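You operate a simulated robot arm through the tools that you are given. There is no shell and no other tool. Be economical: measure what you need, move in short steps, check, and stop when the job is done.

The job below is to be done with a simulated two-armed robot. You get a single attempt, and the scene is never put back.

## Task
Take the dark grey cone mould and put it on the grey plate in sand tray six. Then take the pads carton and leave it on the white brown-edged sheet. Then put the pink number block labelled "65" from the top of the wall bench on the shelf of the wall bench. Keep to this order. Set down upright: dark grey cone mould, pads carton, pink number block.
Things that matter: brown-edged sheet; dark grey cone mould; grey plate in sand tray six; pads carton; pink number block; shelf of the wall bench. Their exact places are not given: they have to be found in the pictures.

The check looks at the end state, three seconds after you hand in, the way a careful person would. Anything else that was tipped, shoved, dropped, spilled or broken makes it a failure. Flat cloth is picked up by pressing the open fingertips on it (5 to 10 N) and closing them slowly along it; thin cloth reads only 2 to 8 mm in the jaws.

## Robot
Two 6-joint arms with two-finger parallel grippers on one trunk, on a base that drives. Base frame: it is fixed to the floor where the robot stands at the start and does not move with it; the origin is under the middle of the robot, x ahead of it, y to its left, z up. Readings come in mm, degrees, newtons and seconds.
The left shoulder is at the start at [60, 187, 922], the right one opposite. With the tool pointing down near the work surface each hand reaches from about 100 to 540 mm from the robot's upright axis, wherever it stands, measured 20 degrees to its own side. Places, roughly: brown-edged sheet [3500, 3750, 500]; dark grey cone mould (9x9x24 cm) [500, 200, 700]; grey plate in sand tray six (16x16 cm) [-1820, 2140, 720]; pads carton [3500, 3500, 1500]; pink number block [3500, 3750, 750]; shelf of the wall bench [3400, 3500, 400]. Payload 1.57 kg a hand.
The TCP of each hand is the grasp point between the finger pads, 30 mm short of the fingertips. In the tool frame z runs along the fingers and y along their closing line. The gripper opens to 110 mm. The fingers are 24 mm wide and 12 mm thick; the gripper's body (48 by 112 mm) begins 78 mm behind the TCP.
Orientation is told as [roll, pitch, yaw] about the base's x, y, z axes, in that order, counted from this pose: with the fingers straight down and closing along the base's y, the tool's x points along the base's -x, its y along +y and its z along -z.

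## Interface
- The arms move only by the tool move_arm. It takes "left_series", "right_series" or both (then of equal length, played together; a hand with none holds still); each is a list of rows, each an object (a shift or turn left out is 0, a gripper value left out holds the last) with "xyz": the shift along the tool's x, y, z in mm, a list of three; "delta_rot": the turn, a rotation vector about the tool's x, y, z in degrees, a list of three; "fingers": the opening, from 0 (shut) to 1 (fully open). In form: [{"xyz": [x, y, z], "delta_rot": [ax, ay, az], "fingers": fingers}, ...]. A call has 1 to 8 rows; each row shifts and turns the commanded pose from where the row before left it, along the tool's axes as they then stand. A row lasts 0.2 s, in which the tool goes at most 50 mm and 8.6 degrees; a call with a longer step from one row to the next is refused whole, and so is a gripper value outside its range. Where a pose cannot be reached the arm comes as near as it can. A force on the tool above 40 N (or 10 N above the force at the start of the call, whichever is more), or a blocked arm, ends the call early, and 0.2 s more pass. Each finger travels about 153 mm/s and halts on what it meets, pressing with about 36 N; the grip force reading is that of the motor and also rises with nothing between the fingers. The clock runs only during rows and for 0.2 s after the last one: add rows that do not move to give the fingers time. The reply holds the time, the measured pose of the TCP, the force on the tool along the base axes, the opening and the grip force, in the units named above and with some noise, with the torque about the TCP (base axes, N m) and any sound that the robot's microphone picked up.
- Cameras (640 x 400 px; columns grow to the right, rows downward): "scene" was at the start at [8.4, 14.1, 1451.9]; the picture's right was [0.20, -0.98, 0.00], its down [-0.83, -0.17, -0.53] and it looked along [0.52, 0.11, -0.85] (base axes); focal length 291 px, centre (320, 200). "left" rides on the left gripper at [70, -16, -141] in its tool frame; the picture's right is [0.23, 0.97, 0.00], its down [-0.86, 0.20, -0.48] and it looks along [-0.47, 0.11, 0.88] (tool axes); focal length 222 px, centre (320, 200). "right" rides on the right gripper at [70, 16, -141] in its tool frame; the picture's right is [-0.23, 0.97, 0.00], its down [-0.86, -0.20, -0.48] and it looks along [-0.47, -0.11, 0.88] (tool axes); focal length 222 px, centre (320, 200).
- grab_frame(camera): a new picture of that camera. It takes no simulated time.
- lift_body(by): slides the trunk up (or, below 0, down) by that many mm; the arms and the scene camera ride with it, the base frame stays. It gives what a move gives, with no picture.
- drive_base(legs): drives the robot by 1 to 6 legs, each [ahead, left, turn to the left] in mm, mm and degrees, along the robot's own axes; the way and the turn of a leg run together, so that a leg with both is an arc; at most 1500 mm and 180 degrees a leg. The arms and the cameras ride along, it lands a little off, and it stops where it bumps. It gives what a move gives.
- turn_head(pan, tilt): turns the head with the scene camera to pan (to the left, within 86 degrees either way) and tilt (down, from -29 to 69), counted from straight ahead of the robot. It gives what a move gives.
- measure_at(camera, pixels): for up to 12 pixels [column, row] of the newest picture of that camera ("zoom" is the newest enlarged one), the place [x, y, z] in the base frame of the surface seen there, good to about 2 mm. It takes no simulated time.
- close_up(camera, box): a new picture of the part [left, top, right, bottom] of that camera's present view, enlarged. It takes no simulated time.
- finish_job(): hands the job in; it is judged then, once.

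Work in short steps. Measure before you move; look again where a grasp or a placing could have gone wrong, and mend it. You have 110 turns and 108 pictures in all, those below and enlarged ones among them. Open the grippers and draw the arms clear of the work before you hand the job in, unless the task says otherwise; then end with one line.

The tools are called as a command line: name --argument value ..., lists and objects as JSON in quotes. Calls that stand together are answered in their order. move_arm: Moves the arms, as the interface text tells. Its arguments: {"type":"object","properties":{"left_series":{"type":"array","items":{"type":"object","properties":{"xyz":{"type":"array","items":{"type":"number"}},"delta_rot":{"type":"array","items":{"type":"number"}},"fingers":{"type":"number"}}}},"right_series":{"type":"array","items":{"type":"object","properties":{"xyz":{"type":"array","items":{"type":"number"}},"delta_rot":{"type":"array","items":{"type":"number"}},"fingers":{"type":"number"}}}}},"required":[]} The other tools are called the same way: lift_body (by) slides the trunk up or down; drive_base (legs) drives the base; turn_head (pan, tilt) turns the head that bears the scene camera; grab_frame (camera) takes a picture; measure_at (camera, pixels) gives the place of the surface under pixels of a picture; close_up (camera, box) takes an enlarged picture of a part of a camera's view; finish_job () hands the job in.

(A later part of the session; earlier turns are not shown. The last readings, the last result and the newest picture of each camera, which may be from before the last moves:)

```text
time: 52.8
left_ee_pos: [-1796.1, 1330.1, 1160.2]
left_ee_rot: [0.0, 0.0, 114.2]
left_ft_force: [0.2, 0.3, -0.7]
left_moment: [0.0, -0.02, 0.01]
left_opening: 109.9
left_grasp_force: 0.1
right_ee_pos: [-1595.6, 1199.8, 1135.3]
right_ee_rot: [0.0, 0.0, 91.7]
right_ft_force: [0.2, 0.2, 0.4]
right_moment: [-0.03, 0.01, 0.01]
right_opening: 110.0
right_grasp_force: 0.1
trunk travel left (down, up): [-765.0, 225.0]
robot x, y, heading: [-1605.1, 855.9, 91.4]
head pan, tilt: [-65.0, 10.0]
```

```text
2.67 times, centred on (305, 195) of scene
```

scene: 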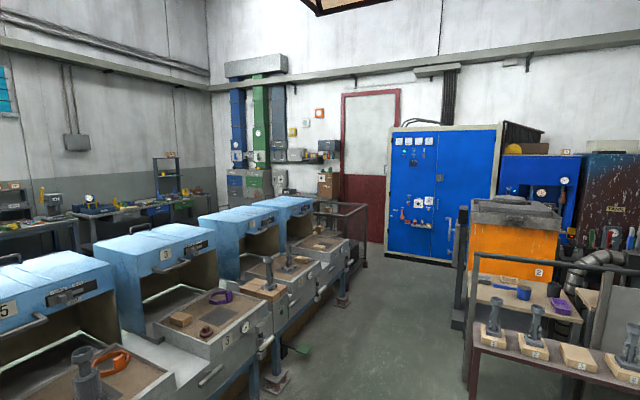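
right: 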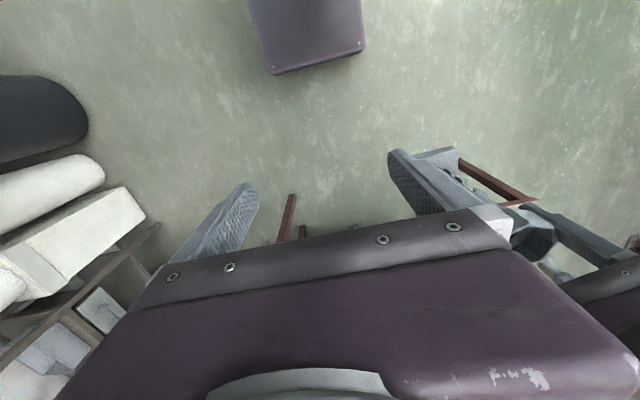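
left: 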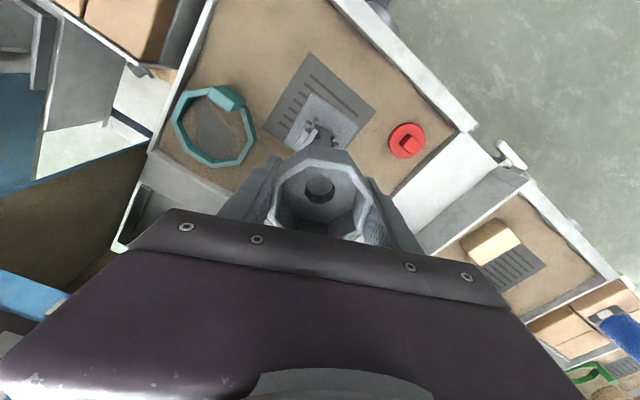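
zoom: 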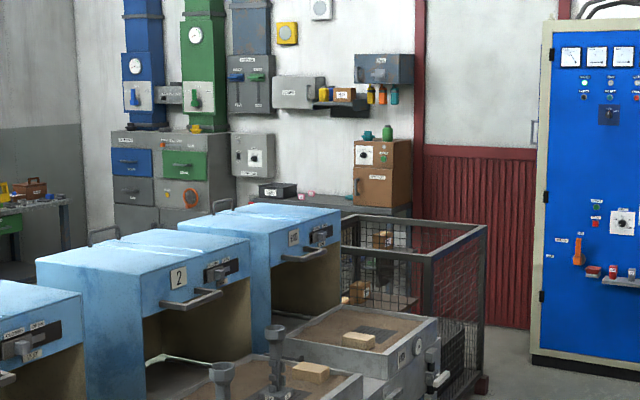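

The carton's small shelf is on the wall at about (3430, 3740, 1570), reached past the cage (corner x≈2430, y≈2080). I drive along the corridor at y≈1300 to x≈1300.

drive_base --legs '[[0, 0, -91.4], [0, 445, 0], [1450, 0, 0], [1450, 0, 0]]'

turn_head --pan 40 --tilt 12

grab_frame --camera "scene"

```text
time: 72.8
left_ee_pos: [1736.8, 1577.4, 1161.0]
left_ee_rot: [-0.1, 0.0, 23.6]
left_ft_force: [0.2, -0.8, 1.1]
left_moment: [0.0, -0.02, 0.01]
left_opening: 109.8
left_grasp_force: 0.0
right_ee_pos: [1603.7, 1379.7, 1135.8]
right_ee_rot: [0.0, 0.0, 1.1]
right_ft_force: [0.1, 0.0, 0.2]
right_moment: [0.01, 0.02, 0.0]
right_opening: 109.9
right_grasp_force: 0.0
trunk travel left (down, up): [-765.0, 225.0]
robot x, y, heading: [1262.9, 1387.1, 1.3]
head pan, tilt: [-65.0, 10.0]
```

```text
time: 74.6
left_ee_pos: [1737.0, 1575.9, 1160.7]
left_ee_rot: [0.0, -0.1, 23.7]
left_ft_force: [0.4, 0.7, 0.2]
left_moment: [0.01, -0.05, -0.02]
left_opening: 110.0
left_grasp_force: 0.1
right_ee_pos: [1603.8, 1379.1, 1135.6]
right_ee_rot: [0.0, -0.1, 1.1]
right_ft_force: [0.2, -0.3, 0.5]
right_moment: [-0.02, -0.05, -0.01]
right_opening: 110.0
right_grasp_force: 0.0
trunk travel left (down, up): [-765.0, 225.0]
robot x, y, heading: [1261.7, 1388.5, 1.1]
head pan, tilt: [40.0, 12.0]
```

```text
74 pictures are left
```

scene: 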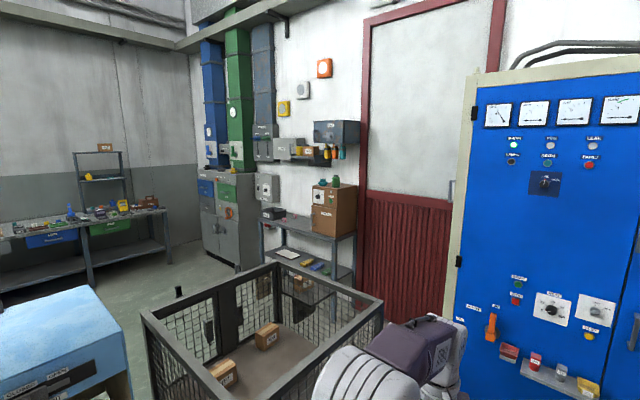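

The wall bench is at (300,240), with small hanging shelf at (320,155). I enlarge it.

close_up --camera "scene" --box '[240, 110, 400, 310]'

measure_at --camera "scene" --pixels '[[308, 152], [327, 155], [335, 205], [288, 254], [276, 213], [382, 300], [345, 245], [275, 268], [455, 320], [240, 225], [180, 295], [320, 265]]'

```text
2.00 times, centred on (320, 210) of scene
```

zoom: 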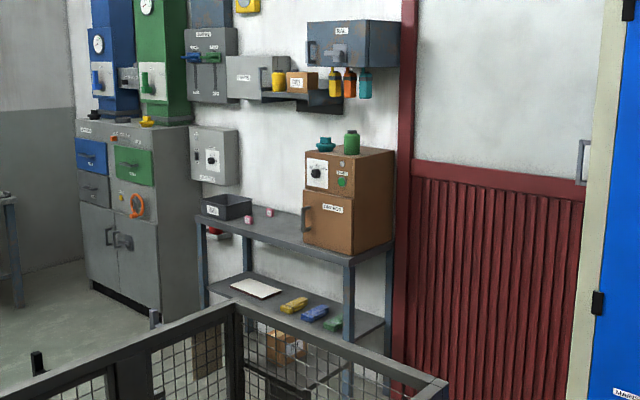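

```text
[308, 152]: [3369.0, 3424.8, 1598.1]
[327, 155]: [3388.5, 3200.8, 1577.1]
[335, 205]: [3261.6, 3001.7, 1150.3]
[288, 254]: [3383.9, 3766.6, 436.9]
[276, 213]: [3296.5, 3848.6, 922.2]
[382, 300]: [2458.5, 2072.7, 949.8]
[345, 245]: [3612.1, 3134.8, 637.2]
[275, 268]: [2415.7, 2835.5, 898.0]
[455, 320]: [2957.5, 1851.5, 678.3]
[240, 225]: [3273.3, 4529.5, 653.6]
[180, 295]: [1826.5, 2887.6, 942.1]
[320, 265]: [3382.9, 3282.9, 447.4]
```

The sheet lies on the bench's lower shelf (3384,3767,437), the carton stands on the wall shelf (3369,3425,~1590). I look down-left at the cage and sand bench end, and at my base, to choose the passage.

turn_head --pan 65 --tilt 35

grab_frame --camera "scene"

grab_frame --camera "right"

```text
time: 75.5
left_ee_pos: [1736.0, 1576.8, 1159.6]
left_ee_rot: [0.0, 0.0, 23.6]
left_ft_force: [0.7, 0.3, 0.7]
left_moment: [0.01, 0.01, -0.01]
left_opening: 110.3
left_grasp_force: 0.0
right_ee_pos: [1601.6, 1379.4, 1135.5]
right_ee_rot: [0.0, 0.1, 1.1]
right_ft_force: [0.4, -0.1, -0.4]
right_moment: [-0.01, 0.02, -0.01]
right_opening: 109.9
right_grasp_force: 0.1
trunk travel left (down, up): [-765.0, 225.0]
robot x, y, heading: [1262.0, 1393.1, 1.0]
head pan, tilt: [65.0, 35.0]
```

```text
72 pictures are left
```

scene: 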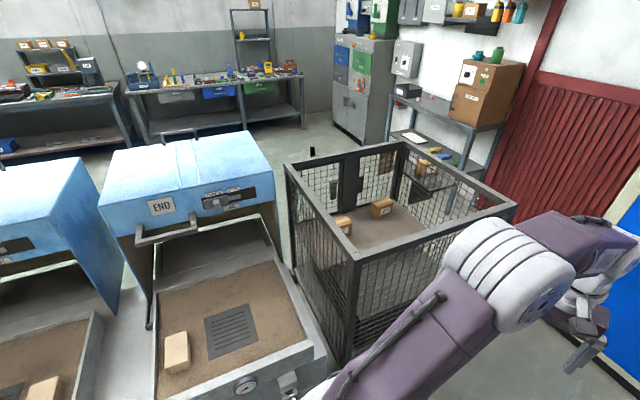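

```text
71 pictures are left
```

right: 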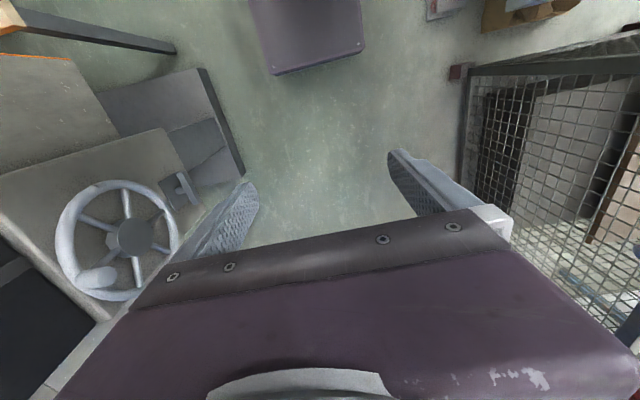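

No gap left of the cage; the passage is right of it. I measure my base edges and the obstacles on the right.

measure_at --camera "right" --pixels '[[275, 70], [360, 48], [358, 5], [256, 5], [130, 240], [210, 150], [235, 165], [20, 200], [470, 68], [200, 80], [110, 180]]'

measure_at --camera "scene" --pixels '[[290, 165], [355, 258], [400, 147], [508, 205], [340, 362], [620, 380], [430, 215], [450, 105], [500, 130]]'

turn_head --pan 5 --tilt 35

grab_frame --camera "scene"

```text
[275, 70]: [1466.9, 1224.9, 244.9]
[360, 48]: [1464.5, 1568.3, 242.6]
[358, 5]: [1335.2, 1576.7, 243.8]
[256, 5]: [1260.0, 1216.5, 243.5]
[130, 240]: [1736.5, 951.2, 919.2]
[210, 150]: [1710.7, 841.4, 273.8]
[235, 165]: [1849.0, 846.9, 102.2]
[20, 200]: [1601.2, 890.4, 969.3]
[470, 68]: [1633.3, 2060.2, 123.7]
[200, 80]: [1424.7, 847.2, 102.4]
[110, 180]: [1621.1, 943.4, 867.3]
```

```text
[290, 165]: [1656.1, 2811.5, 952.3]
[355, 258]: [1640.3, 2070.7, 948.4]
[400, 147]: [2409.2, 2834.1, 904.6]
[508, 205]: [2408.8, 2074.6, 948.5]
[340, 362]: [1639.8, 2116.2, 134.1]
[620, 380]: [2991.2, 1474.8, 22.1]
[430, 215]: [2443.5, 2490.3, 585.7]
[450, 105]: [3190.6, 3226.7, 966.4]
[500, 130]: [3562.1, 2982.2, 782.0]
```

```text
time: 76.8
left_ee_pos: [1736.9, 1577.3, 1159.8]
left_ee_rot: [0.0, 0.0, 23.6]
left_ft_force: [-0.6, -0.2, -0.5]
left_moment: [-0.04, 0.01, -0.04]
left_opening: 110.0
left_grasp_force: 0.0
right_ee_pos: [1603.0, 1378.8, 1134.7]
right_ee_rot: [0.1, 0.0, 1.1]
right_ft_force: [-0.6, 0.7, -0.5]
right_moment: [-0.02, 0.01, 0.0]
right_opening: 110.0
right_grasp_force: 0.1
trunk travel left (down, up): [-765.0, 225.0]
robot x, y, heading: [1260.3, 1386.5, 1.1]
head pan, tilt: [5.0, 35.0]
```

```text
70 pictures are left
```

scene: 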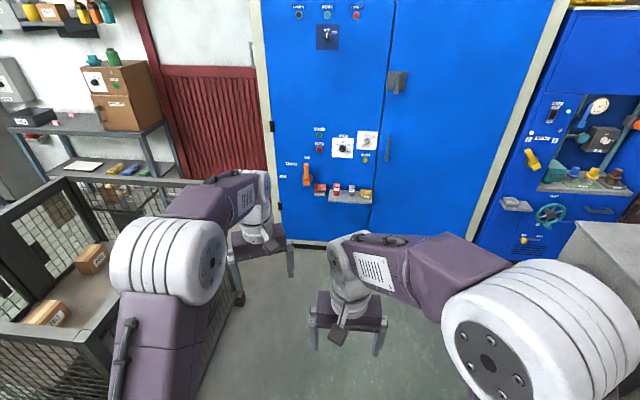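

My base spans about +207 ahead and ±180 wide. I measure the right arm's outer extent to plan the pass by the cabinet (x≈2957, y≤1851).

measure_at --camera "scene" --pixels '[[470, 340], [560, 300], [620, 300], [630, 345], [530, 395], [450, 270], [130, 250], [125, 300], [180, 390], [160, 225], [275, 225], [325, 195]]'

turn_head --pan -50 --tilt 55

grab_frame --camera "scene"

```text
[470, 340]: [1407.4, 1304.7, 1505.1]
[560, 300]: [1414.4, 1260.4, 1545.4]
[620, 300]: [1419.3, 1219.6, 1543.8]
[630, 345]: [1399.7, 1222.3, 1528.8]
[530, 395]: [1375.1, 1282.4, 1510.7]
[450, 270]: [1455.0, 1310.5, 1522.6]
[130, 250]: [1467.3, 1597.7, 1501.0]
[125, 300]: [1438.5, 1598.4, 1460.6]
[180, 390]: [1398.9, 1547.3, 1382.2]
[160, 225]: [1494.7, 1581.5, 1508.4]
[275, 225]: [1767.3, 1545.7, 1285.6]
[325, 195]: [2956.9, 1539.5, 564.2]
```

```text
time: 78.1
left_ee_pos: [1735.8, 1576.8, 1159.9]
left_ee_rot: [0.0, 0.0, 23.5]
left_ft_force: [-0.9, 0.2, -0.1]
left_moment: [0.01, 0.01, -0.02]
left_opening: 110.1
left_grasp_force: 0.0
right_ee_pos: [1603.7, 1378.9, 1135.4]
right_ee_rot: [0.1, 0.0, 1.1]
right_ft_force: [-0.2, 0.2, 0.1]
right_moment: [-0.01, 0.0, 0.04]
right_opening: 109.9
right_grasp_force: 0.1
trunk travel left (down, up): [-765.0, 225.0]
robot x, y, heading: [1259.3, 1385.1, 1.4]
head pan, tilt: [-50.0, 55.0]
```

```text
69 pictures are left
```

scene: 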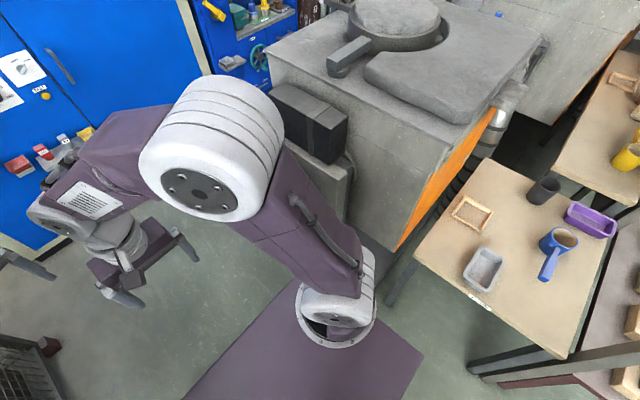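

measure_at --camera "scene" --pixels '[[275, 110], [265, 170], [350, 225], [370, 270], [240, 85], [370, 310], [340, 130], [400, 240]]'

```text
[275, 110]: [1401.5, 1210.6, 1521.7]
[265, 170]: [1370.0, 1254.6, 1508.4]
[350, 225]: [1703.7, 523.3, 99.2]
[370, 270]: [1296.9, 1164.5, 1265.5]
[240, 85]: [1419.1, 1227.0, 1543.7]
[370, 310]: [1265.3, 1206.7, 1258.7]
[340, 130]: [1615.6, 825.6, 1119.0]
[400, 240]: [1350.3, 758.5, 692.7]
```

Arms stay within ±225 lateral. I drive to x≈2300, turn to heading 90°, shift right to x≈2600 and go ahead to y≈1690, then check.

drive_base --legs '[[1040, 0, 0], [0, 0, 88.8], [0, -300, 0], [270, 0, 0]]'

turn_head --pan 0 --tilt 50

grab_frame --camera "scene"

```text
time: 90.4
left_ee_pos: [2443.1, 2153.2, 1160.9]
left_ee_rot: [0.0, -0.1, 111.2]
left_ft_force: [-0.5, -0.8, 0.5]
left_moment: [0.01, -0.02, 0.04]
left_opening: 109.8
left_grasp_force: 0.0
right_ee_pos: [2635.7, 2010.4, 1136.7]
right_ee_rot: [0.1, -0.2, 88.7]
right_ft_force: [-0.9, -0.1, 0.6]
right_moment: [0.02, -0.01, 0.02]
right_opening: 110.1
right_grasp_force: 0.1
trunk travel left (down, up): [-765.0, 225.0]
robot x, y, heading: [2612.4, 1667.7, 88.6]
head pan, tilt: [-50.0, 55.0]
```

```text
time: 91.5
left_ee_pos: [2442.7, 2153.2, 1160.1]
left_ee_rot: [0.0, -0.1, 111.2]
left_ft_force: [-0.1, 0.2, -0.7]
left_moment: [-0.03, -0.02, -0.02]
left_opening: 109.9
left_grasp_force: 0.1
right_ee_pos: [2636.1, 2012.8, 1135.7]
right_ee_rot: [0.0, 0.0, 88.7]
right_ft_force: [0.8, -0.2, -0.2]
right_moment: [-0.02, -0.02, 0.02]
right_opening: 110.1
right_grasp_force: 0.1
trunk travel left (down, up): [-765.0, 225.0]
robot x, y, heading: [2612.7, 1671.2, 88.5]
head pan, tilt: [0.0, 50.0]
```

```text
68 pictures are left
```

scene: 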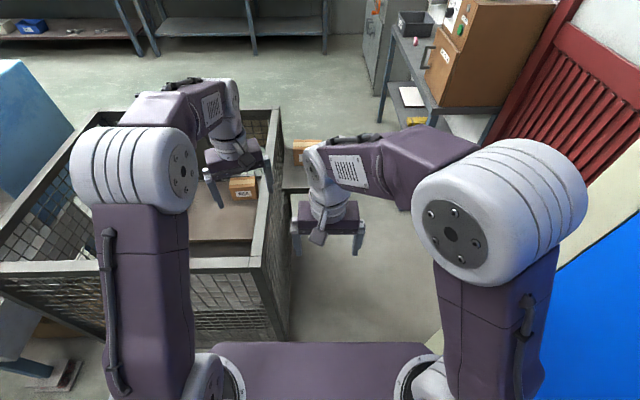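

I measure the cage edge and the thing at (308,150) beyond it.

measure_at --camera "scene" --pixels '[[308, 148], [295, 185], [285, 175], [265, 265], [285, 330], [275, 120], [380, 200], [400, 300], [560, 280], [470, 140], [300, 178]]'

```text
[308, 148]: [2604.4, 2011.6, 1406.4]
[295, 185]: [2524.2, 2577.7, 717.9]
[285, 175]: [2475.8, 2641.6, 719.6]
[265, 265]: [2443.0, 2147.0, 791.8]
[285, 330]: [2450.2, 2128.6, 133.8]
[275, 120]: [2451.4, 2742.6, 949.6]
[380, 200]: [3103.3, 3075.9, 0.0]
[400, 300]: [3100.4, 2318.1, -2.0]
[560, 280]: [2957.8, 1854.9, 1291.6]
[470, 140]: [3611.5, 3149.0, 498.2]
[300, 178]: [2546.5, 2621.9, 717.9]
```

close_up --camera "scene" --box '[240, 90, 440, 270]'

measure_at --camera "scene" --pixels '[[304, 186], [299, 144], [285, 160], [290, 165], [284, 190], [310, 200], [330, 270]]'

```text
2.22 times, centred on (340, 180) of scene
```

zoom: 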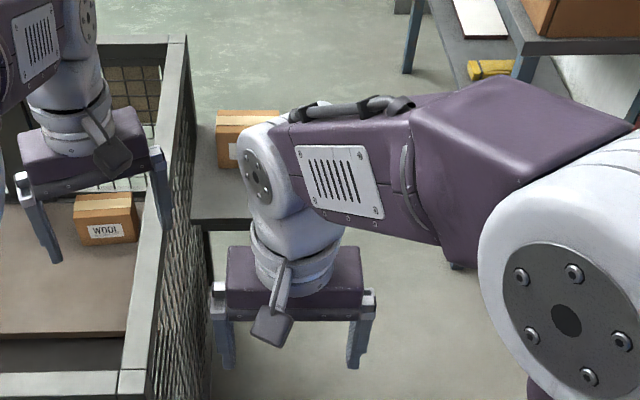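

```text
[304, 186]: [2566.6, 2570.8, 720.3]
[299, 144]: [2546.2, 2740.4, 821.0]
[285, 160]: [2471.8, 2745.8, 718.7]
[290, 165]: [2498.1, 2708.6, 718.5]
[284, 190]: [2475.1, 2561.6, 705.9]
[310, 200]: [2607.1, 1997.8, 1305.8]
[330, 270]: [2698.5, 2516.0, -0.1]
```

A small table (z≈720, front y≈2560) stands right of the cage, partly hidden by the arm. I shift diagonally to about (2720,1880) and look again.

drive_base --legs '[[70, -10, 0], [130, -110, 0]]'

grab_frame --camera "scene"

grab_frame --camera "right"

```text
time: 93.8
left_ee_pos: [2548.1, 2346.1, 1158.2]
left_ee_rot: [-1.2, 0.5, 109.4]
left_ft_force: [-0.4, -0.6, -0.1]
left_moment: [-0.01, 0.01, 0.01]
left_opening: 110.1
left_grasp_force: 0.2
right_ee_pos: [2736.8, 2197.2, 1136.7]
right_ee_rot: [-1.6, 0.0, 86.8]
right_ft_force: [0.2, 0.7, 0.9]
right_moment: [-0.02, -0.02, 0.03]
right_opening: 110.2
right_grasp_force: 0.0
trunk travel left (down, up): [-765.0, 225.0]
robot x, y, heading: [2726.7, 1854.3, 86.7]
head pan, tilt: [0.0, 50.0]
stopped in leg 2: the robot was blocked; the commanded pose is now the measured one
```

```text
66 pictures are left
```

scene: 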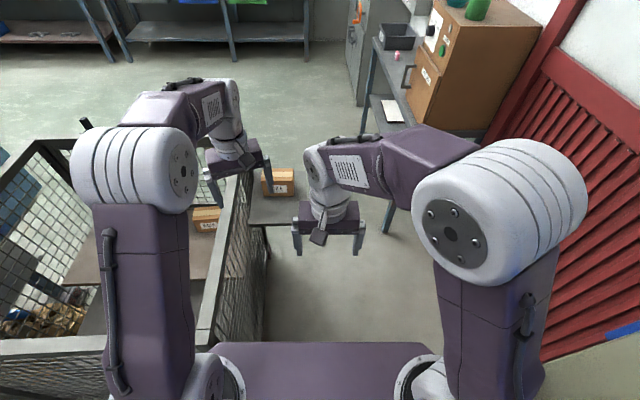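

```text
65 pictures are left
```

right: 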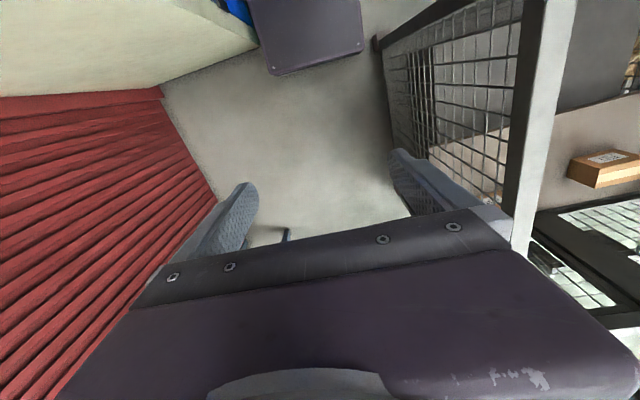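

The base bumped on its right rear (cabinet). I move left 30 mm to free it and check that the tilt clears.

drive_base --legs '[[0, 30, 0]]'

measure_at --camera "scene" --pixels '[[290, 222], [252, 222], [275, 195], [245, 250], [240, 340], [285, 210], [255, 205], [600, 370], [390, 215]]'

```text
time: 94.5
left_ee_pos: [2548.7, 2346.6, 1156.7]
left_ee_rot: [-1.1, 0.4, 109.3]
left_ft_force: [1.3, -1.0, 0.5]
left_moment: [-0.01, 0.01, -0.01]
left_opening: 109.7
left_grasp_force: 0.0
right_ee_pos: [2737.3, 2197.0, 1134.5]
right_ee_rot: [-1.4, 0.0, 86.7]
right_ft_force: [0.4, 0.1, -0.4]
right_moment: [0.0, 0.02, 0.0]
right_opening: 110.0
right_grasp_force: 0.1
trunk travel left (down, up): [-765.0, 225.0]
robot x, y, heading: [2720.3, 1854.1, 86.9]
head pan, tilt: [0.0, 50.0]
stopped in leg 1: the robot was blocked; the commanded pose is now the measured one
```

```text
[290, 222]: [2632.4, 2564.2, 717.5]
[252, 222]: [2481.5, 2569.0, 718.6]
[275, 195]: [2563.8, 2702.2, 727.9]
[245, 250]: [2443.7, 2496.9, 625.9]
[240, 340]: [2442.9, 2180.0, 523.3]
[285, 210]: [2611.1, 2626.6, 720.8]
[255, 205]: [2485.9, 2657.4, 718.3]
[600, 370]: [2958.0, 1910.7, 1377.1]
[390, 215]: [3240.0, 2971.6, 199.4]
```

It is blocked on the left too. I enlarge the right hand's picture around the base at (305,35), where cage foot and cabinet appear close on both sides.

close_up --camera "right" --box '[200, 0, 440, 120]'

measure_at --camera "zoom" --pixels '[[200, 195], [420, 140], [470, 120], [480, 90], [150, 130], [140, 60], [430, 70], [135, 10], [410, 10], [130, 150], [465, 140], [110, 20]]'

```text
2.67 times, centred on (320, 60) of right
```

zoom: 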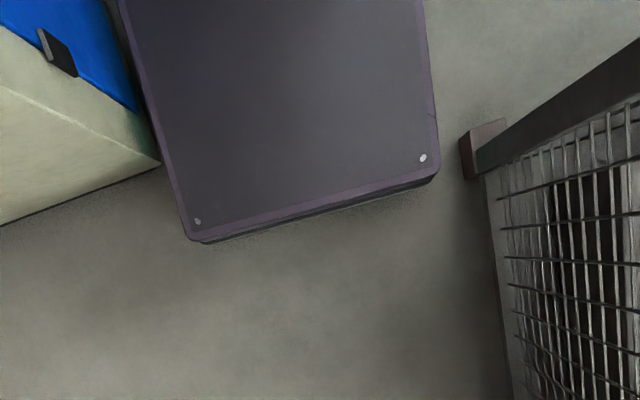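

```text
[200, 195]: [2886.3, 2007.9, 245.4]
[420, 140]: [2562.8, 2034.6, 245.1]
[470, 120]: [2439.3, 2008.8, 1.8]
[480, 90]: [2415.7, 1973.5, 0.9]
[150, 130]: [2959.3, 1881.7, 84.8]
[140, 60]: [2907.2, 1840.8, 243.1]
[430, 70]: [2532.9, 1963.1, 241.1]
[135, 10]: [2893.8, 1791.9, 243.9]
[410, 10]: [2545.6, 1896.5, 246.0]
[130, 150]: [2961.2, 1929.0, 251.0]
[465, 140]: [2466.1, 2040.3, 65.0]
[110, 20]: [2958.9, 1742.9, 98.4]
```

The base's right edge (x≈2908) is against the cabinet front; left has about 60 mm to the cage foot. I try backing with a little left.

drive_base --legs '[[-60, 10, 0]]'

```text
time: 95.5
left_ee_pos: [2535.2, 2318.5, 1148.2]
left_ee_rot: [-0.4, 1.2, 110.9]
left_ft_force: [-0.1, 0.0, 0.4]
left_moment: [-0.02, -0.02, 0.0]
left_opening: 110.1
left_grasp_force: 0.0
right_ee_pos: [2727.3, 2174.4, 1128.5]
right_ee_rot: [-1.0, 1.2, 88.5]
right_ft_force: [-0.6, -0.1, -0.4]
right_moment: [0.0, -0.01, 0.01]
right_opening: 110.1
right_grasp_force: 0.0
trunk travel left (down, up): [-765.0, 225.0]
robot x, y, heading: [2716.9, 1815.6, 88.4]
head pan, tilt: [0.0, 50.0]
stopped in leg 1: the robot was blocked; the commanded pose is now the measured one
```

Still blocked. I look to the right side and the left side to see what is touching.

turn_head --pan -86 --tilt 60

grab_frame --camera "scene"

turn_head --pan 86 --tilt 60

grab_frame --camera "scene"

```text
time: 97.2
left_ee_pos: [2536.7, 2319.3, 1147.1]
left_ee_rot: [-0.3, 1.4, 110.7]
left_ft_force: [0.0, -0.4, -0.2]
left_moment: [0.03, 0.02, 0.03]
left_opening: 110.0
left_grasp_force: 0.2
right_ee_pos: [2729.8, 2175.2, 1127.4]
right_ee_rot: [-0.9, 1.3, 88.2]
right_ft_force: [-0.4, 0.8, 0.9]
right_moment: [-0.01, 0.0, -0.02]
right_opening: 110.1
right_grasp_force: 0.0
trunk travel left (down, up): [-765.0, 225.0]
robot x, y, heading: [2715.9, 1813.3, 88.2]
head pan, tilt: [-85.9, 60.0]
```

```text
63 pictures are left
```

scene: 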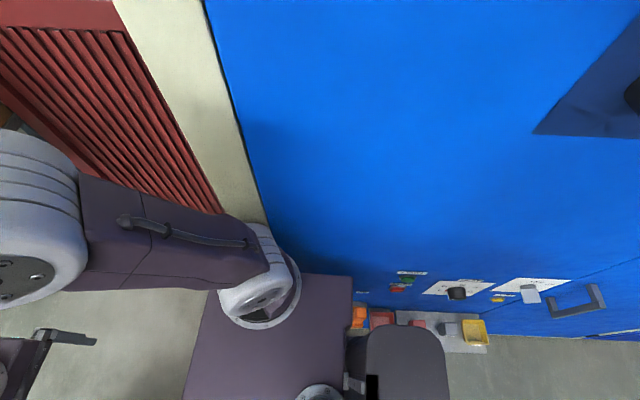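

```text
time: 99.8
left_ee_pos: [2536.5, 2319.5, 1146.9]
left_ee_rot: [-0.3, 1.4, 110.7]
left_ft_force: [0.4, -0.2, 0.1]
left_moment: [0.0, 0.02, -0.02]
left_opening: 109.9
left_grasp_force: 0.0
right_ee_pos: [2727.8, 2174.5, 1127.3]
right_ee_rot: [-1.0, 1.3, 88.2]
right_ft_force: [-0.3, -0.7, -0.2]
right_moment: [0.02, -0.01, -0.01]
right_opening: 109.9
right_grasp_force: 0.0
trunk travel left (down, up): [-765.0, 225.0]
robot x, y, heading: [2719.2, 1811.1, 88.3]
head pan, tilt: [85.9, 60.0]
```

```text
62 pictures are left
```

scene: 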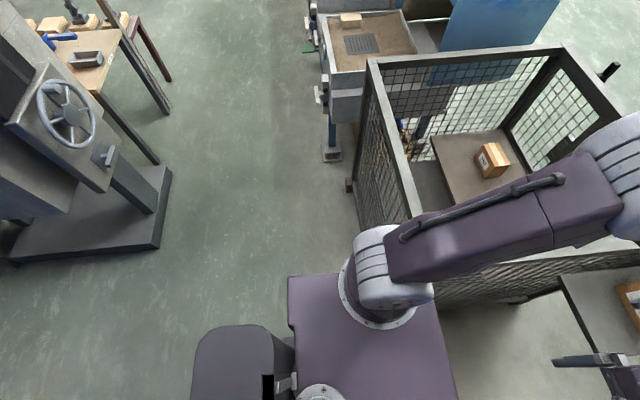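

An orange lever and button shelf of the cabinet at (360,315) is right by my shoulder plate's rear corner. I look right again and measure it.

turn_head --pan -80 --tilt 69

close_up --camera "scene" --box '[240, 180, 520, 355]'

measure_at --camera "zoom" --pixels '[[250, 150], [262, 180], [290, 160], [340, 170], [420, 130], [225, 180], [150, 130], [80, 100], [320, 250], [420, 170], [280, 100]]'

```text
time: 102.3
left_ee_pos: [2535.7, 2319.6, 1147.5]
left_ee_rot: [-0.2, 1.4, 110.8]
left_ft_force: [-1.2, 0.5, 0.5]
left_moment: [0.03, 0.05, 0.02]
left_opening: 110.0
left_grasp_force: 0.0
right_ee_pos: [2728.2, 2174.6, 1128.0]
right_ee_rot: [-0.9, 1.3, 88.3]
right_ft_force: [0.6, 0.2, 0.7]
right_moment: [-0.01, 0.0, 0.02]
right_opening: 109.9
right_grasp_force: 0.1
trunk travel left (down, up): [-765.0, 225.0]
robot x, y, heading: [2712.2, 1809.3, 88.2]
head pan, tilt: [-80.0, 68.8]
```

```text
2.29 times, centred on (380, 268) of scene
```

zoom: 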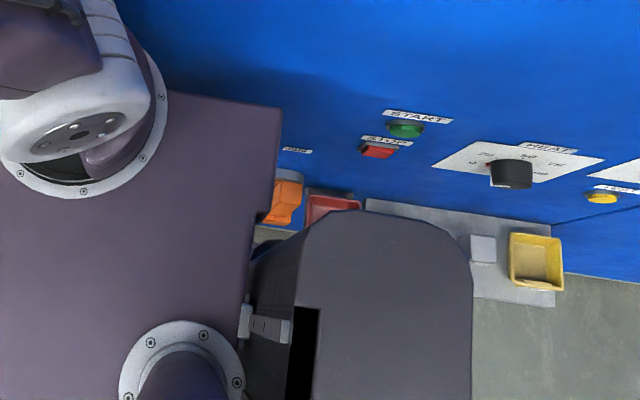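

```text
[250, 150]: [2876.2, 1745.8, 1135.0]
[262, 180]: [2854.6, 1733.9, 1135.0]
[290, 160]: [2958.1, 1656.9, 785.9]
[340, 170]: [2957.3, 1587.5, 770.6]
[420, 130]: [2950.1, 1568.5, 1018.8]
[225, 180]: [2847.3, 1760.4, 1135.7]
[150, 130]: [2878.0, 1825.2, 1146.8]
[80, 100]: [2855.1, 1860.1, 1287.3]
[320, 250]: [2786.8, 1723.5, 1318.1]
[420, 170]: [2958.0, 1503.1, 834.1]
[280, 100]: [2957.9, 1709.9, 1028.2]
```

measure_at --camera "zoom" --pixels '[[285, 190], [280, 212], [325, 203], [440, 225], [482, 245], [535, 260], [400, 215], [460, 225], [260, 240], [390, 300], [465, 240], [520, 290]]'

```text
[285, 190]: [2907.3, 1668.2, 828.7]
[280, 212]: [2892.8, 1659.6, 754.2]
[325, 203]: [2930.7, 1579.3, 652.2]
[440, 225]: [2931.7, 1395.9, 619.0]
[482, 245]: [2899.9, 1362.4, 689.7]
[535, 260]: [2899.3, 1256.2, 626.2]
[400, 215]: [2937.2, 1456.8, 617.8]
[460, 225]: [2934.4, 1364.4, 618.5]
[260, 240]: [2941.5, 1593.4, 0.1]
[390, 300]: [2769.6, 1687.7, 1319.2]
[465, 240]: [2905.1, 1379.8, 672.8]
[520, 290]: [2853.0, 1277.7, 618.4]
```

I look from the left hand camera at the base's left side for something under it.

grab_frame --camera "left"

close_up --camera "right" --box '[200, 0, 440, 120]'

```text
60 pictures are left
```

left: 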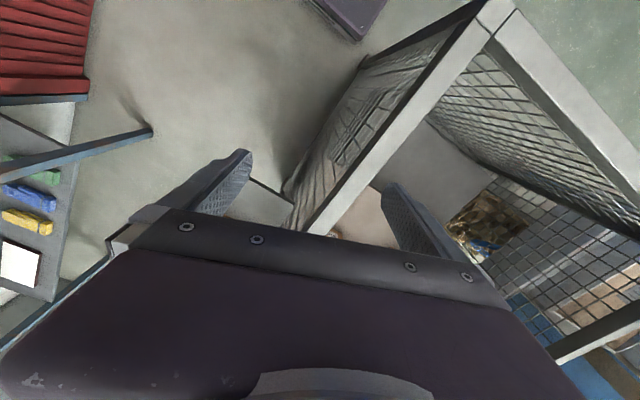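

```text
2.67 times, centred on (320, 60) of right
```

zoom: 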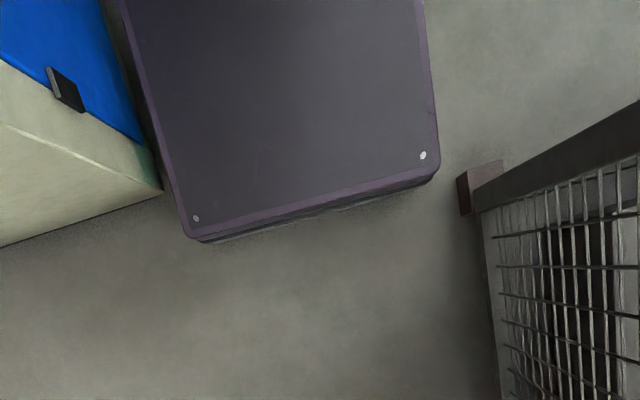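

I try a pure left move of 40 mm from here.

drive_base --legs '[[0, 40, 0]]'

```text
time: 103.2
left_ee_pos: [2519.4, 2306.0, 1156.2]
left_ee_rot: [0.5, 0.3, 110.2]
left_ft_force: [1.0, 1.5, -0.1]
left_moment: [-0.08, 0.08, 0.02]
left_opening: 110.4
left_grasp_force: 0.0
right_ee_pos: [2710.2, 2160.5, 1131.2]
right_ee_rot: [0.1, 0.6, 87.8]
right_ft_force: [1.5, 1.3, -0.7]
right_moment: [-0.1, 0.08, -0.02]
right_opening: 110.0
right_grasp_force: 0.1
trunk travel left (down, up): [-765.0, 225.0]
robot x, y, heading: [2676.2, 1813.9, 87.7]
head pan, tilt: [-80.0, 68.8]
```

Free now at x=2676. I creep ahead 100 mm at this x.

drive_base --legs '[[0, 0, 1.5], [100, -5, 0]]'

close_up --camera "right" --box '[200, 0, 440, 120]'

```text
time: 104.7
left_ee_pos: [2506.0, 2391.3, 1161.7]
left_ee_rot: [0.0, -0.1, 111.8]
left_ft_force: [-1.6, 0.3, 0.2]
left_moment: [0.06, -0.02, -0.03]
left_opening: 110.0
left_grasp_force: 0.0
right_ee_pos: [2701.0, 2251.6, 1136.1]
right_ee_rot: [0.0, 0.0, 89.3]
right_ft_force: [-0.7, 0.6, 0.6]
right_moment: [0.05, 0.0, 0.01]
right_opening: 110.1
right_grasp_force: 0.1
trunk travel left (down, up): [-765.0, 225.0]
robot x, y, heading: [2679.9, 1912.4, 89.2]
head pan, tilt: [-80.0, 68.8]
```

```text
2.67 times, centred on (320, 60) of right
```

zoom: 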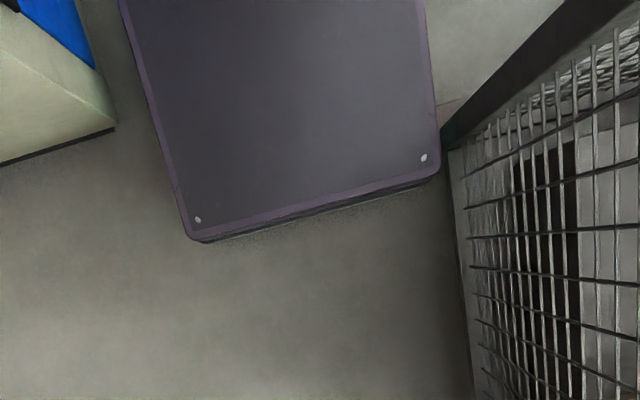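

Level again, now past the cage corner with the table ahead. I advance 230 mm edging right, then look at the table.

drive_base --legs '[[120, -12, 0], [120, -40, 0]]'

turn_head --pan 10 --tilt 55

grab_frame --camera "scene"

```text
time: 106.8
left_ee_pos: [2563.3, 2630.8, 1161.2]
left_ee_rot: [0.0, -0.1, 111.8]
left_ft_force: [-0.2, -0.5, -0.5]
left_moment: [0.0, 0.0, 0.01]
left_opening: 110.1
left_grasp_force: 0.1
right_ee_pos: [2758.3, 2491.6, 1136.8]
right_ee_rot: [-0.2, 0.2, 89.4]
right_ft_force: [0.2, -0.8, 0.0]
right_moment: [-0.01, -0.02, 0.01]
right_opening: 109.9
right_grasp_force: 0.1
trunk travel left (down, up): [-765.0, 225.0]
robot x, y, heading: [2737.6, 2149.9, 89.5]
head pan, tilt: [-80.0, 68.8]
```

```text
time: 108.4
left_ee_pos: [2563.5, 2631.4, 1159.5]
left_ee_rot: [0.0, 0.0, 111.8]
left_ft_force: [-0.1, 0.4, -0.2]
left_moment: [-0.02, 0.01, -0.02]
left_opening: 110.0
left_grasp_force: 0.1
right_ee_pos: [2759.4, 2492.1, 1135.3]
right_ee_rot: [-0.2, 0.1, 89.4]
right_ft_force: [-0.2, 0.0, -1.8]
right_moment: [0.0, -0.01, -0.01]
right_opening: 110.2
right_grasp_force: 0.0
trunk travel left (down, up): [-765.0, 225.0]
robot x, y, heading: [2739.0, 2146.2, 89.2]
head pan, tilt: [10.0, 55.0]
```

```text
57 pictures are left
```

scene: 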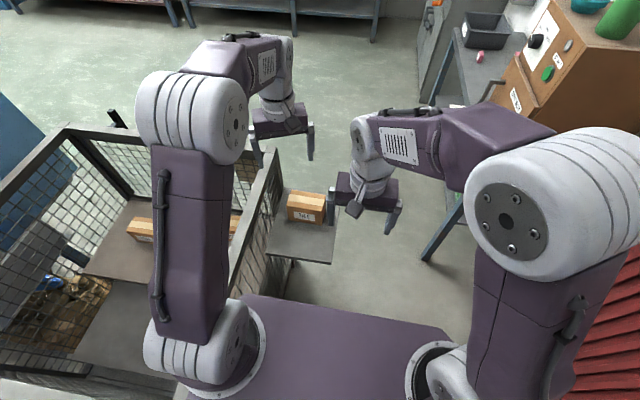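

measure_at --camera "scene" --pixels '[[328, 262], [270, 252], [332, 240], [312, 195], [300, 225], [270, 230], [425, 260], [480, 55], [495, 25], [455, 75], [300, 300]]'

```text
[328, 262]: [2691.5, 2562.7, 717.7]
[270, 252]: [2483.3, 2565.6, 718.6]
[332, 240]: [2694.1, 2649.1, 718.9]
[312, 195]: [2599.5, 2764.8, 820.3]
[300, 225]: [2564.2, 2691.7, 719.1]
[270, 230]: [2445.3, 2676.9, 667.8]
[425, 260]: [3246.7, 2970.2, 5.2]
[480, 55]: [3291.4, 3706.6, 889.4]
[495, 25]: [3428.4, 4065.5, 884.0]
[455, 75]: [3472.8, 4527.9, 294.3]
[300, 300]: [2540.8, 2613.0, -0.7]
```

The side table ends at x≈2694; the gap to the bench/oven front (x≈3190) is about 500 mm. I go right to x≈2915, ahead past the table, then left to ≈2800 and turn to face the bench.

drive_base --legs '[[0, -170, 0], [1000, 0, 0], [280, 60, 0]]'

```text
time: 109.4
left_ee_pos: [2608.5, 2637.8, 1161.0]
left_ee_rot: [0.0, -0.2, 110.4]
left_ft_force: [0.7, 0.1, -0.2]
left_moment: [0.01, 0.05, 0.0]
left_opening: 110.0
left_grasp_force: 0.0
right_ee_pos: [2798.3, 2492.9, 1134.8]
right_ee_rot: [0.0, 0.0, 87.7]
right_ft_force: [0.6, -0.9, 0.2]
right_moment: [0.02, 0.05, 0.02]
right_opening: 110.2
right_grasp_force: 0.0
trunk travel left (down, up): [-765.0, 225.0]
robot x, y, heading: [2766.6, 2148.8, 87.8]
head pan, tilt: [10.0, 55.0]
stopped in leg 1: the robot was blocked; the commanded pose is now the measured one
```

The rear corner touched the cabinet's end again, so my rear reaches further back. I ease left, go ahead 150 mm, then right.

drive_base --legs '[[0, 25, 0], [150, 0, 1.5], [0, -150, 0]]'

```text
time: 112.2
left_ee_pos: [2723.8, 2782.7, 1159.7]
left_ee_rot: [-0.1, 0.0, 111.5]
left_ft_force: [-0.4, 0.3, 0.3]
left_moment: [0.01, 0.02, 0.01]
left_opening: 109.8
left_grasp_force: 0.0
right_ee_pos: [2915.7, 2641.0, 1135.2]
right_ee_rot: [-0.3, 0.1, 89.1]
right_ft_force: [-0.7, 0.8, 0.2]
right_moment: [0.0, -0.02, 0.03]
right_opening: 110.1
right_grasp_force: 0.0
trunk travel left (down, up): [-765.0, 225.0]
robot x, y, heading: [2894.4, 2300.8, 89.0]
head pan, tilt: [10.0, 55.0]
```

Free. I go ahead past the table, then left and turn to face the bench.

drive_base --legs '[[750, 0, 0], [390, 110, 0], [0, 0, -89]]'

turn_head --pan 0 --tilt 15

grab_frame --camera "scene"

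```text
time: 122.1
left_ee_pos: [3280.6, 3637.2, 1160.6]
left_ee_rot: [0.0, -0.1, 24.3]
left_ft_force: [0.9, 0.9, 0.4]
left_moment: [0.02, -0.01, 0.03]
left_opening: 110.2
left_grasp_force: 0.0
right_ee_pos: [3148.4, 3437.4, 1134.4]
right_ee_rot: [0.0, 0.1, 1.8]
right_ft_force: [0.2, 0.2, -0.1]
right_moment: [-0.05, -0.04, -0.02]
right_opening: 109.8
right_grasp_force: 0.0
trunk travel left (down, up): [-765.0, 225.0]
robot x, y, heading: [2805.6, 3438.5, 1.9]
head pan, tilt: [10.0, 55.0]
```

```text
time: 123.1
left_ee_pos: [3280.1, 3637.8, 1160.8]
left_ee_rot: [0.0, -0.1, 24.2]
left_ft_force: [0.4, -0.2, 1.1]
left_moment: [0.04, -0.04, 0.01]
left_opening: 110.0
left_grasp_force: 0.0
right_ee_pos: [3148.3, 3436.3, 1134.6]
right_ee_rot: [-0.2, 0.1, 1.7]
right_ft_force: [0.7, -0.2, -0.3]
right_moment: [0.0, 0.04, 0.0]
right_opening: 109.9
right_grasp_force: 0.0
trunk travel left (down, up): [-765.0, 225.0]
robot x, y, heading: [2805.2, 3441.3, 1.8]
head pan, tilt: [0.0, 15.0]
```

```text
56 pictures are left
```

scene: 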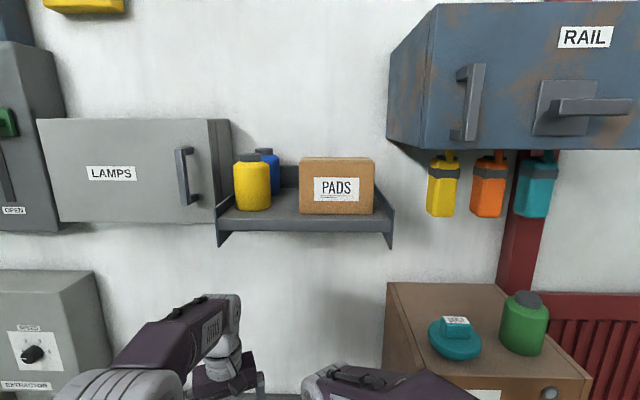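

The PADS carton is at (336,187) on the wall shelf. I measure it and its neighbours.

measure_at --camera "scene" --pixels '[[303, 185], [371, 185], [336, 205], [340, 160], [303, 160], [372, 160], [268, 190], [305, 222], [390, 215], [220, 225], [380, 150], [440, 190]]'

turn_head --pan 15 --tilt 55

grab_frame --camera "scene"

```text
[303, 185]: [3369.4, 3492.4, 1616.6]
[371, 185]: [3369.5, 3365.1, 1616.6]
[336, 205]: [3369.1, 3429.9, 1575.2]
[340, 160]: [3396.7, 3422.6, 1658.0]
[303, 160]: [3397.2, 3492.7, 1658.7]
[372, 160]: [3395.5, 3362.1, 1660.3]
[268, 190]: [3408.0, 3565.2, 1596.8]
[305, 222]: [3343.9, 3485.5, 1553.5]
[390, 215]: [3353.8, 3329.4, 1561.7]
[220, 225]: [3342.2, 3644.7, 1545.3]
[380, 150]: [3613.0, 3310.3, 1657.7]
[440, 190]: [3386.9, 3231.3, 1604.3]
```

```text
time: 124.2
left_ee_pos: [3280.8, 3639.2, 1159.8]
left_ee_rot: [0.0, -0.1, 24.3]
left_ft_force: [-0.2, 0.0, -0.8]
left_moment: [0.01, -0.01, 0.02]
left_opening: 110.1
left_grasp_force: 0.0
right_ee_pos: [3149.6, 3438.3, 1135.0]
right_ee_rot: [-0.1, 0.1, 1.8]
right_ft_force: [0.2, 0.0, 0.2]
right_moment: [0.0, 0.03, 0.0]
right_opening: 109.9
right_grasp_force: 0.1
trunk travel left (down, up): [-765.0, 225.0]
robot x, y, heading: [2804.5, 3441.2, 1.9]
head pan, tilt: [15.0, 55.0]
```

```text
55 pictures are left
```

scene: 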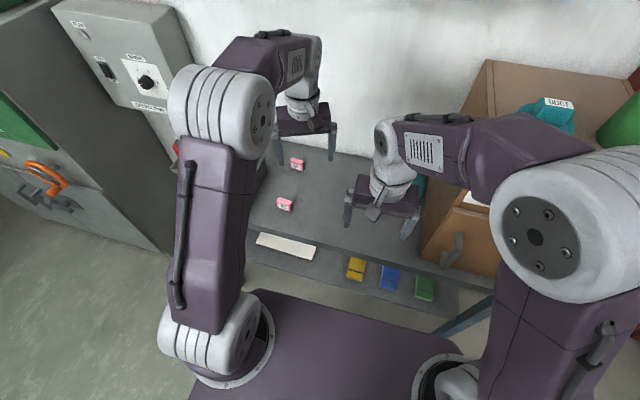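

The carton is 132 mm wide (too wide for the gripper), front x=3369, top z≈1660, shelf z≈1560, so I must grip it front-to-back. I back off 150 mm, raise the trunk 220 mm and look at its depth from higher up.

drive_base --legs '[[-150, 0, 0]]'

lift_body --by 222

turn_head --pan 0 --tilt 22

grab_frame --camera "scene"

close_up --camera "scene" --box '[200, 130, 440, 280]'

```text
time: 125.6
left_ee_pos: [3131.1, 3634.3, 1158.6]
left_ee_rot: [0.2, 0.0, 24.5]
left_ft_force: [0.1, 0.5, -0.3]
left_moment: [0.02, 0.01, 0.0]
left_opening: 109.6
left_grasp_force: 0.1
right_ee_pos: [3003.1, 3433.7, 1133.5]
right_ee_rot: [-0.1, 0.2, 2.0]
right_ft_force: [-0.4, 0.3, 0.2]
right_moment: [-0.01, 0.0, -0.02]
right_opening: 109.8
right_grasp_force: 0.1
trunk travel left (down, up): [-765.0, 225.0]
robot x, y, heading: [2655.8, 3441.0, 1.9]
head pan, tilt: [15.0, 55.0]
```

```text
time: 127.9
left_ee_pos: [3130.1, 3634.7, 1382.3]
left_ee_rot: [0.0, 0.0, 24.5]
left_ft_force: [0.5, -0.6, 0.1]
left_moment: [-0.01, 0.0, 0.0]
left_opening: 110.3
left_grasp_force: 0.1
right_ee_pos: [2998.2, 3434.6, 1357.1]
right_ee_rot: [-0.1, 0.1, 2.0]
right_ft_force: [-0.5, 0.1, -0.2]
right_moment: [0.02, -0.02, 0.0]
right_opening: 110.0
right_grasp_force: 0.2
trunk travel left (down, up): [-987.0, 3.0]
robot x, y, heading: [2652.4, 3441.2, 1.7]
head pan, tilt: [15.0, 55.0]
```

```text
time: 128.9
left_ee_pos: [3129.6, 3634.8, 1381.8]
left_ee_rot: [0.0, -0.2, 24.5]
left_ft_force: [-0.7, 0.7, -0.3]
left_moment: [0.02, 0.03, 0.03]
left_opening: 109.9
left_grasp_force: 0.1
right_ee_pos: [2998.4, 3435.2, 1356.2]
right_ee_rot: [-0.1, 0.1, 2.0]
right_ft_force: [0.1, 0.1, 0.4]
right_moment: [0.03, 0.03, -0.01]
right_opening: 109.8
right_grasp_force: 0.1
trunk travel left (down, up): [-987.0, 3.0]
robot x, y, heading: [2656.9, 3440.4, 2.0]
head pan, tilt: [0.0, 22.0]
```

```text
54 pictures are left
```

scene: 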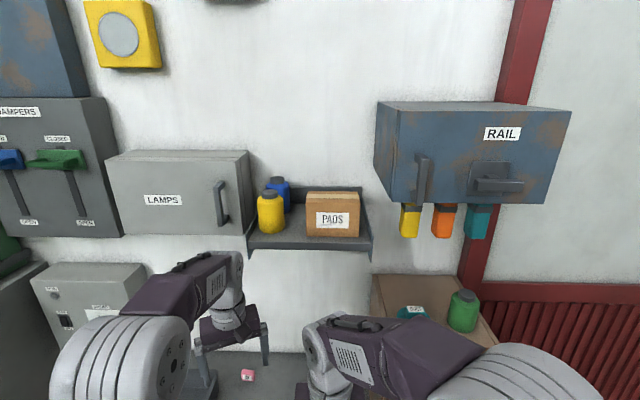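

```text
2.67 times, centred on (320, 205) of scene
```

zoom: 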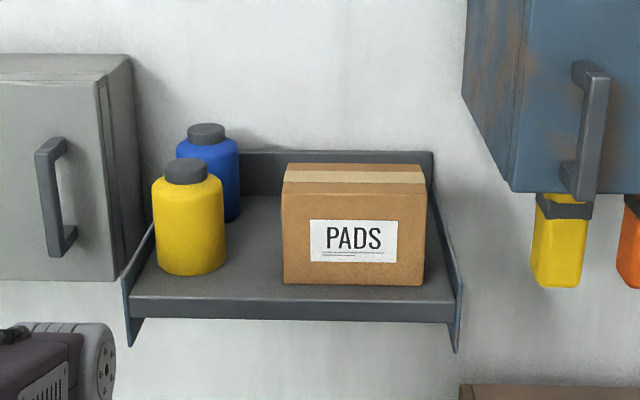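

measure_at --camera "zoom" --pixels '[[284, 196], [424, 197], [288, 166], [422, 167], [355, 167], [355, 278], [205, 172], [188, 165], [205, 133], [270, 220], [445, 250], [300, 300]]'

measure_at --camera "scene" --pixels '[[165, 200], [245, 155], [220, 205], [395, 160], [420, 170], [380, 140], [255, 240], [368, 240], [345, 170]]'

```text
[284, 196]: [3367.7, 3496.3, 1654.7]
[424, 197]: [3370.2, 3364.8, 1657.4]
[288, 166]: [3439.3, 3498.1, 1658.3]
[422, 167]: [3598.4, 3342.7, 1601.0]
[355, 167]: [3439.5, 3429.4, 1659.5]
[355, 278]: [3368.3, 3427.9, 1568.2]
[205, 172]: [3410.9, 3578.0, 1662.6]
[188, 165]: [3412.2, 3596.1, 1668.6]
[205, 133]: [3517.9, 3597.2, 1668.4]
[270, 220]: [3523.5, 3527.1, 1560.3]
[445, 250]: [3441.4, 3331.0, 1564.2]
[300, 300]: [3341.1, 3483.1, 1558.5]
```

```text
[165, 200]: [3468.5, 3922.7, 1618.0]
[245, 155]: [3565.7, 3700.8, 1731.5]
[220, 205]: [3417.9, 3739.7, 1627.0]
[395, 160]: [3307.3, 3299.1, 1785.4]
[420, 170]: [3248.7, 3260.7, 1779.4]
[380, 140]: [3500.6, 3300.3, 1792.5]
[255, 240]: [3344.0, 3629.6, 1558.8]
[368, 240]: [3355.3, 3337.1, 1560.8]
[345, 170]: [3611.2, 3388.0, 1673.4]
```

The carton is ~75 mm deep (x 3368–3442), y 3364–3497, z 1560–1659. I'll grip front-to-back with the left hand coming 45° from upper left (free above the bottles, caps at 1668), so the same grip can later go under the bench top. First I tuck the right hand and yaw the left to 90°.

move_arm --left_series '[{"delta_rot": [0, 0, -8.2]}, {"delta_rot": [0, 0, -8.2]}, {"delta_rot": [0, 0, -8.2]}, {"delta_rot": [0, 0, -8.2]}, {"delta_rot": [0, 0, -8.2]}, {"delta_rot": [0, 0, -8.2]}, {"delta_rot": [0, 0, -8.2]}, {"delta_rot": [0, 0, -8.2]}]' --right_series '[{"xyz": [35, 0, 25]}, {"xyz": [35, 0, 25]}, {"xyz": [35, 0, 25]}, {"xyz": [35, 0, 25]}, {}, {}, {}, {}]'

move_arm --left_series '[{"delta_rot": [0, 7.5, 0]}, {"delta_rot": [0, 7.5, 0]}, {"delta_rot": [0, 7.5, 0]}, {"delta_rot": [0, 7.5, 0]}, {"delta_rot": [0, 7.5, 0]}, {"delta_rot": [0, 7.5, 0]}, {}]'

grab_frame --camera "scene"

```text
time: 130.7
left_ee_pos: [3130.4, 3634.8, 1381.7]
left_ee_rot: [-0.1, 0.1, 90.1]
left_ft_force: [0.3, 0.6, 0.4]
left_moment: [0.0, -0.01, -0.01]
left_opening: 110.1
left_grasp_force: 0.1
right_ee_pos: [2859.3, 3428.8, 1256.5]
right_ee_rot: [-0.2, 0.2, 2.0]
right_ft_force: [-1.0, 0.6, -0.4]
right_moment: [0.0, -0.02, 0.03]
right_opening: 109.9
right_grasp_force: 0.2
trunk travel left (down, up): [-987.0, 3.0]
robot x, y, heading: [2653.9, 3438.7, 1.9]
head pan, tilt: [0.0, 22.0]
```

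```text
time: 132.3
left_ee_pos: [3130.8, 3633.6, 1383.0]
left_ee_rot: [-0.1, 45.1, 89.9]
left_ft_force: [-0.6, -0.1, 0.9]
left_moment: [-0.02, -0.01, 0.0]
left_opening: 109.8
left_grasp_force: 0.0
right_ee_pos: [2857.7, 3428.4, 1257.5]
right_ee_rot: [-0.1, 0.1, 1.9]
right_ft_force: [-0.2, -0.1, 0.7]
right_moment: [-0.03, -0.02, 0.02]
right_opening: 110.0
right_grasp_force: 0.1
trunk travel left (down, up): [-987.0, 3.0]
robot x, y, heading: [2656.6, 3440.3, 1.9]
head pan, tilt: [0.0, 22.0]
```

```text
52 pictures are left
```

scene: 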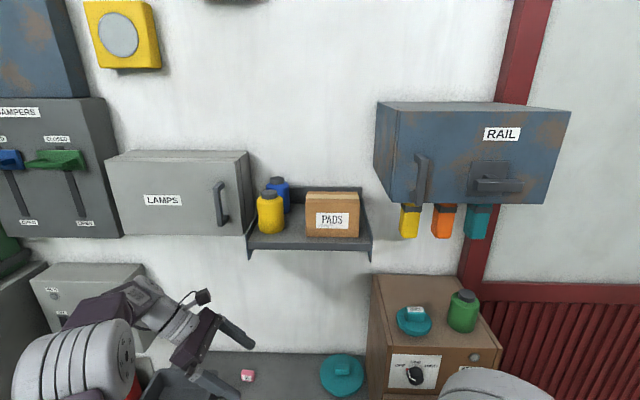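

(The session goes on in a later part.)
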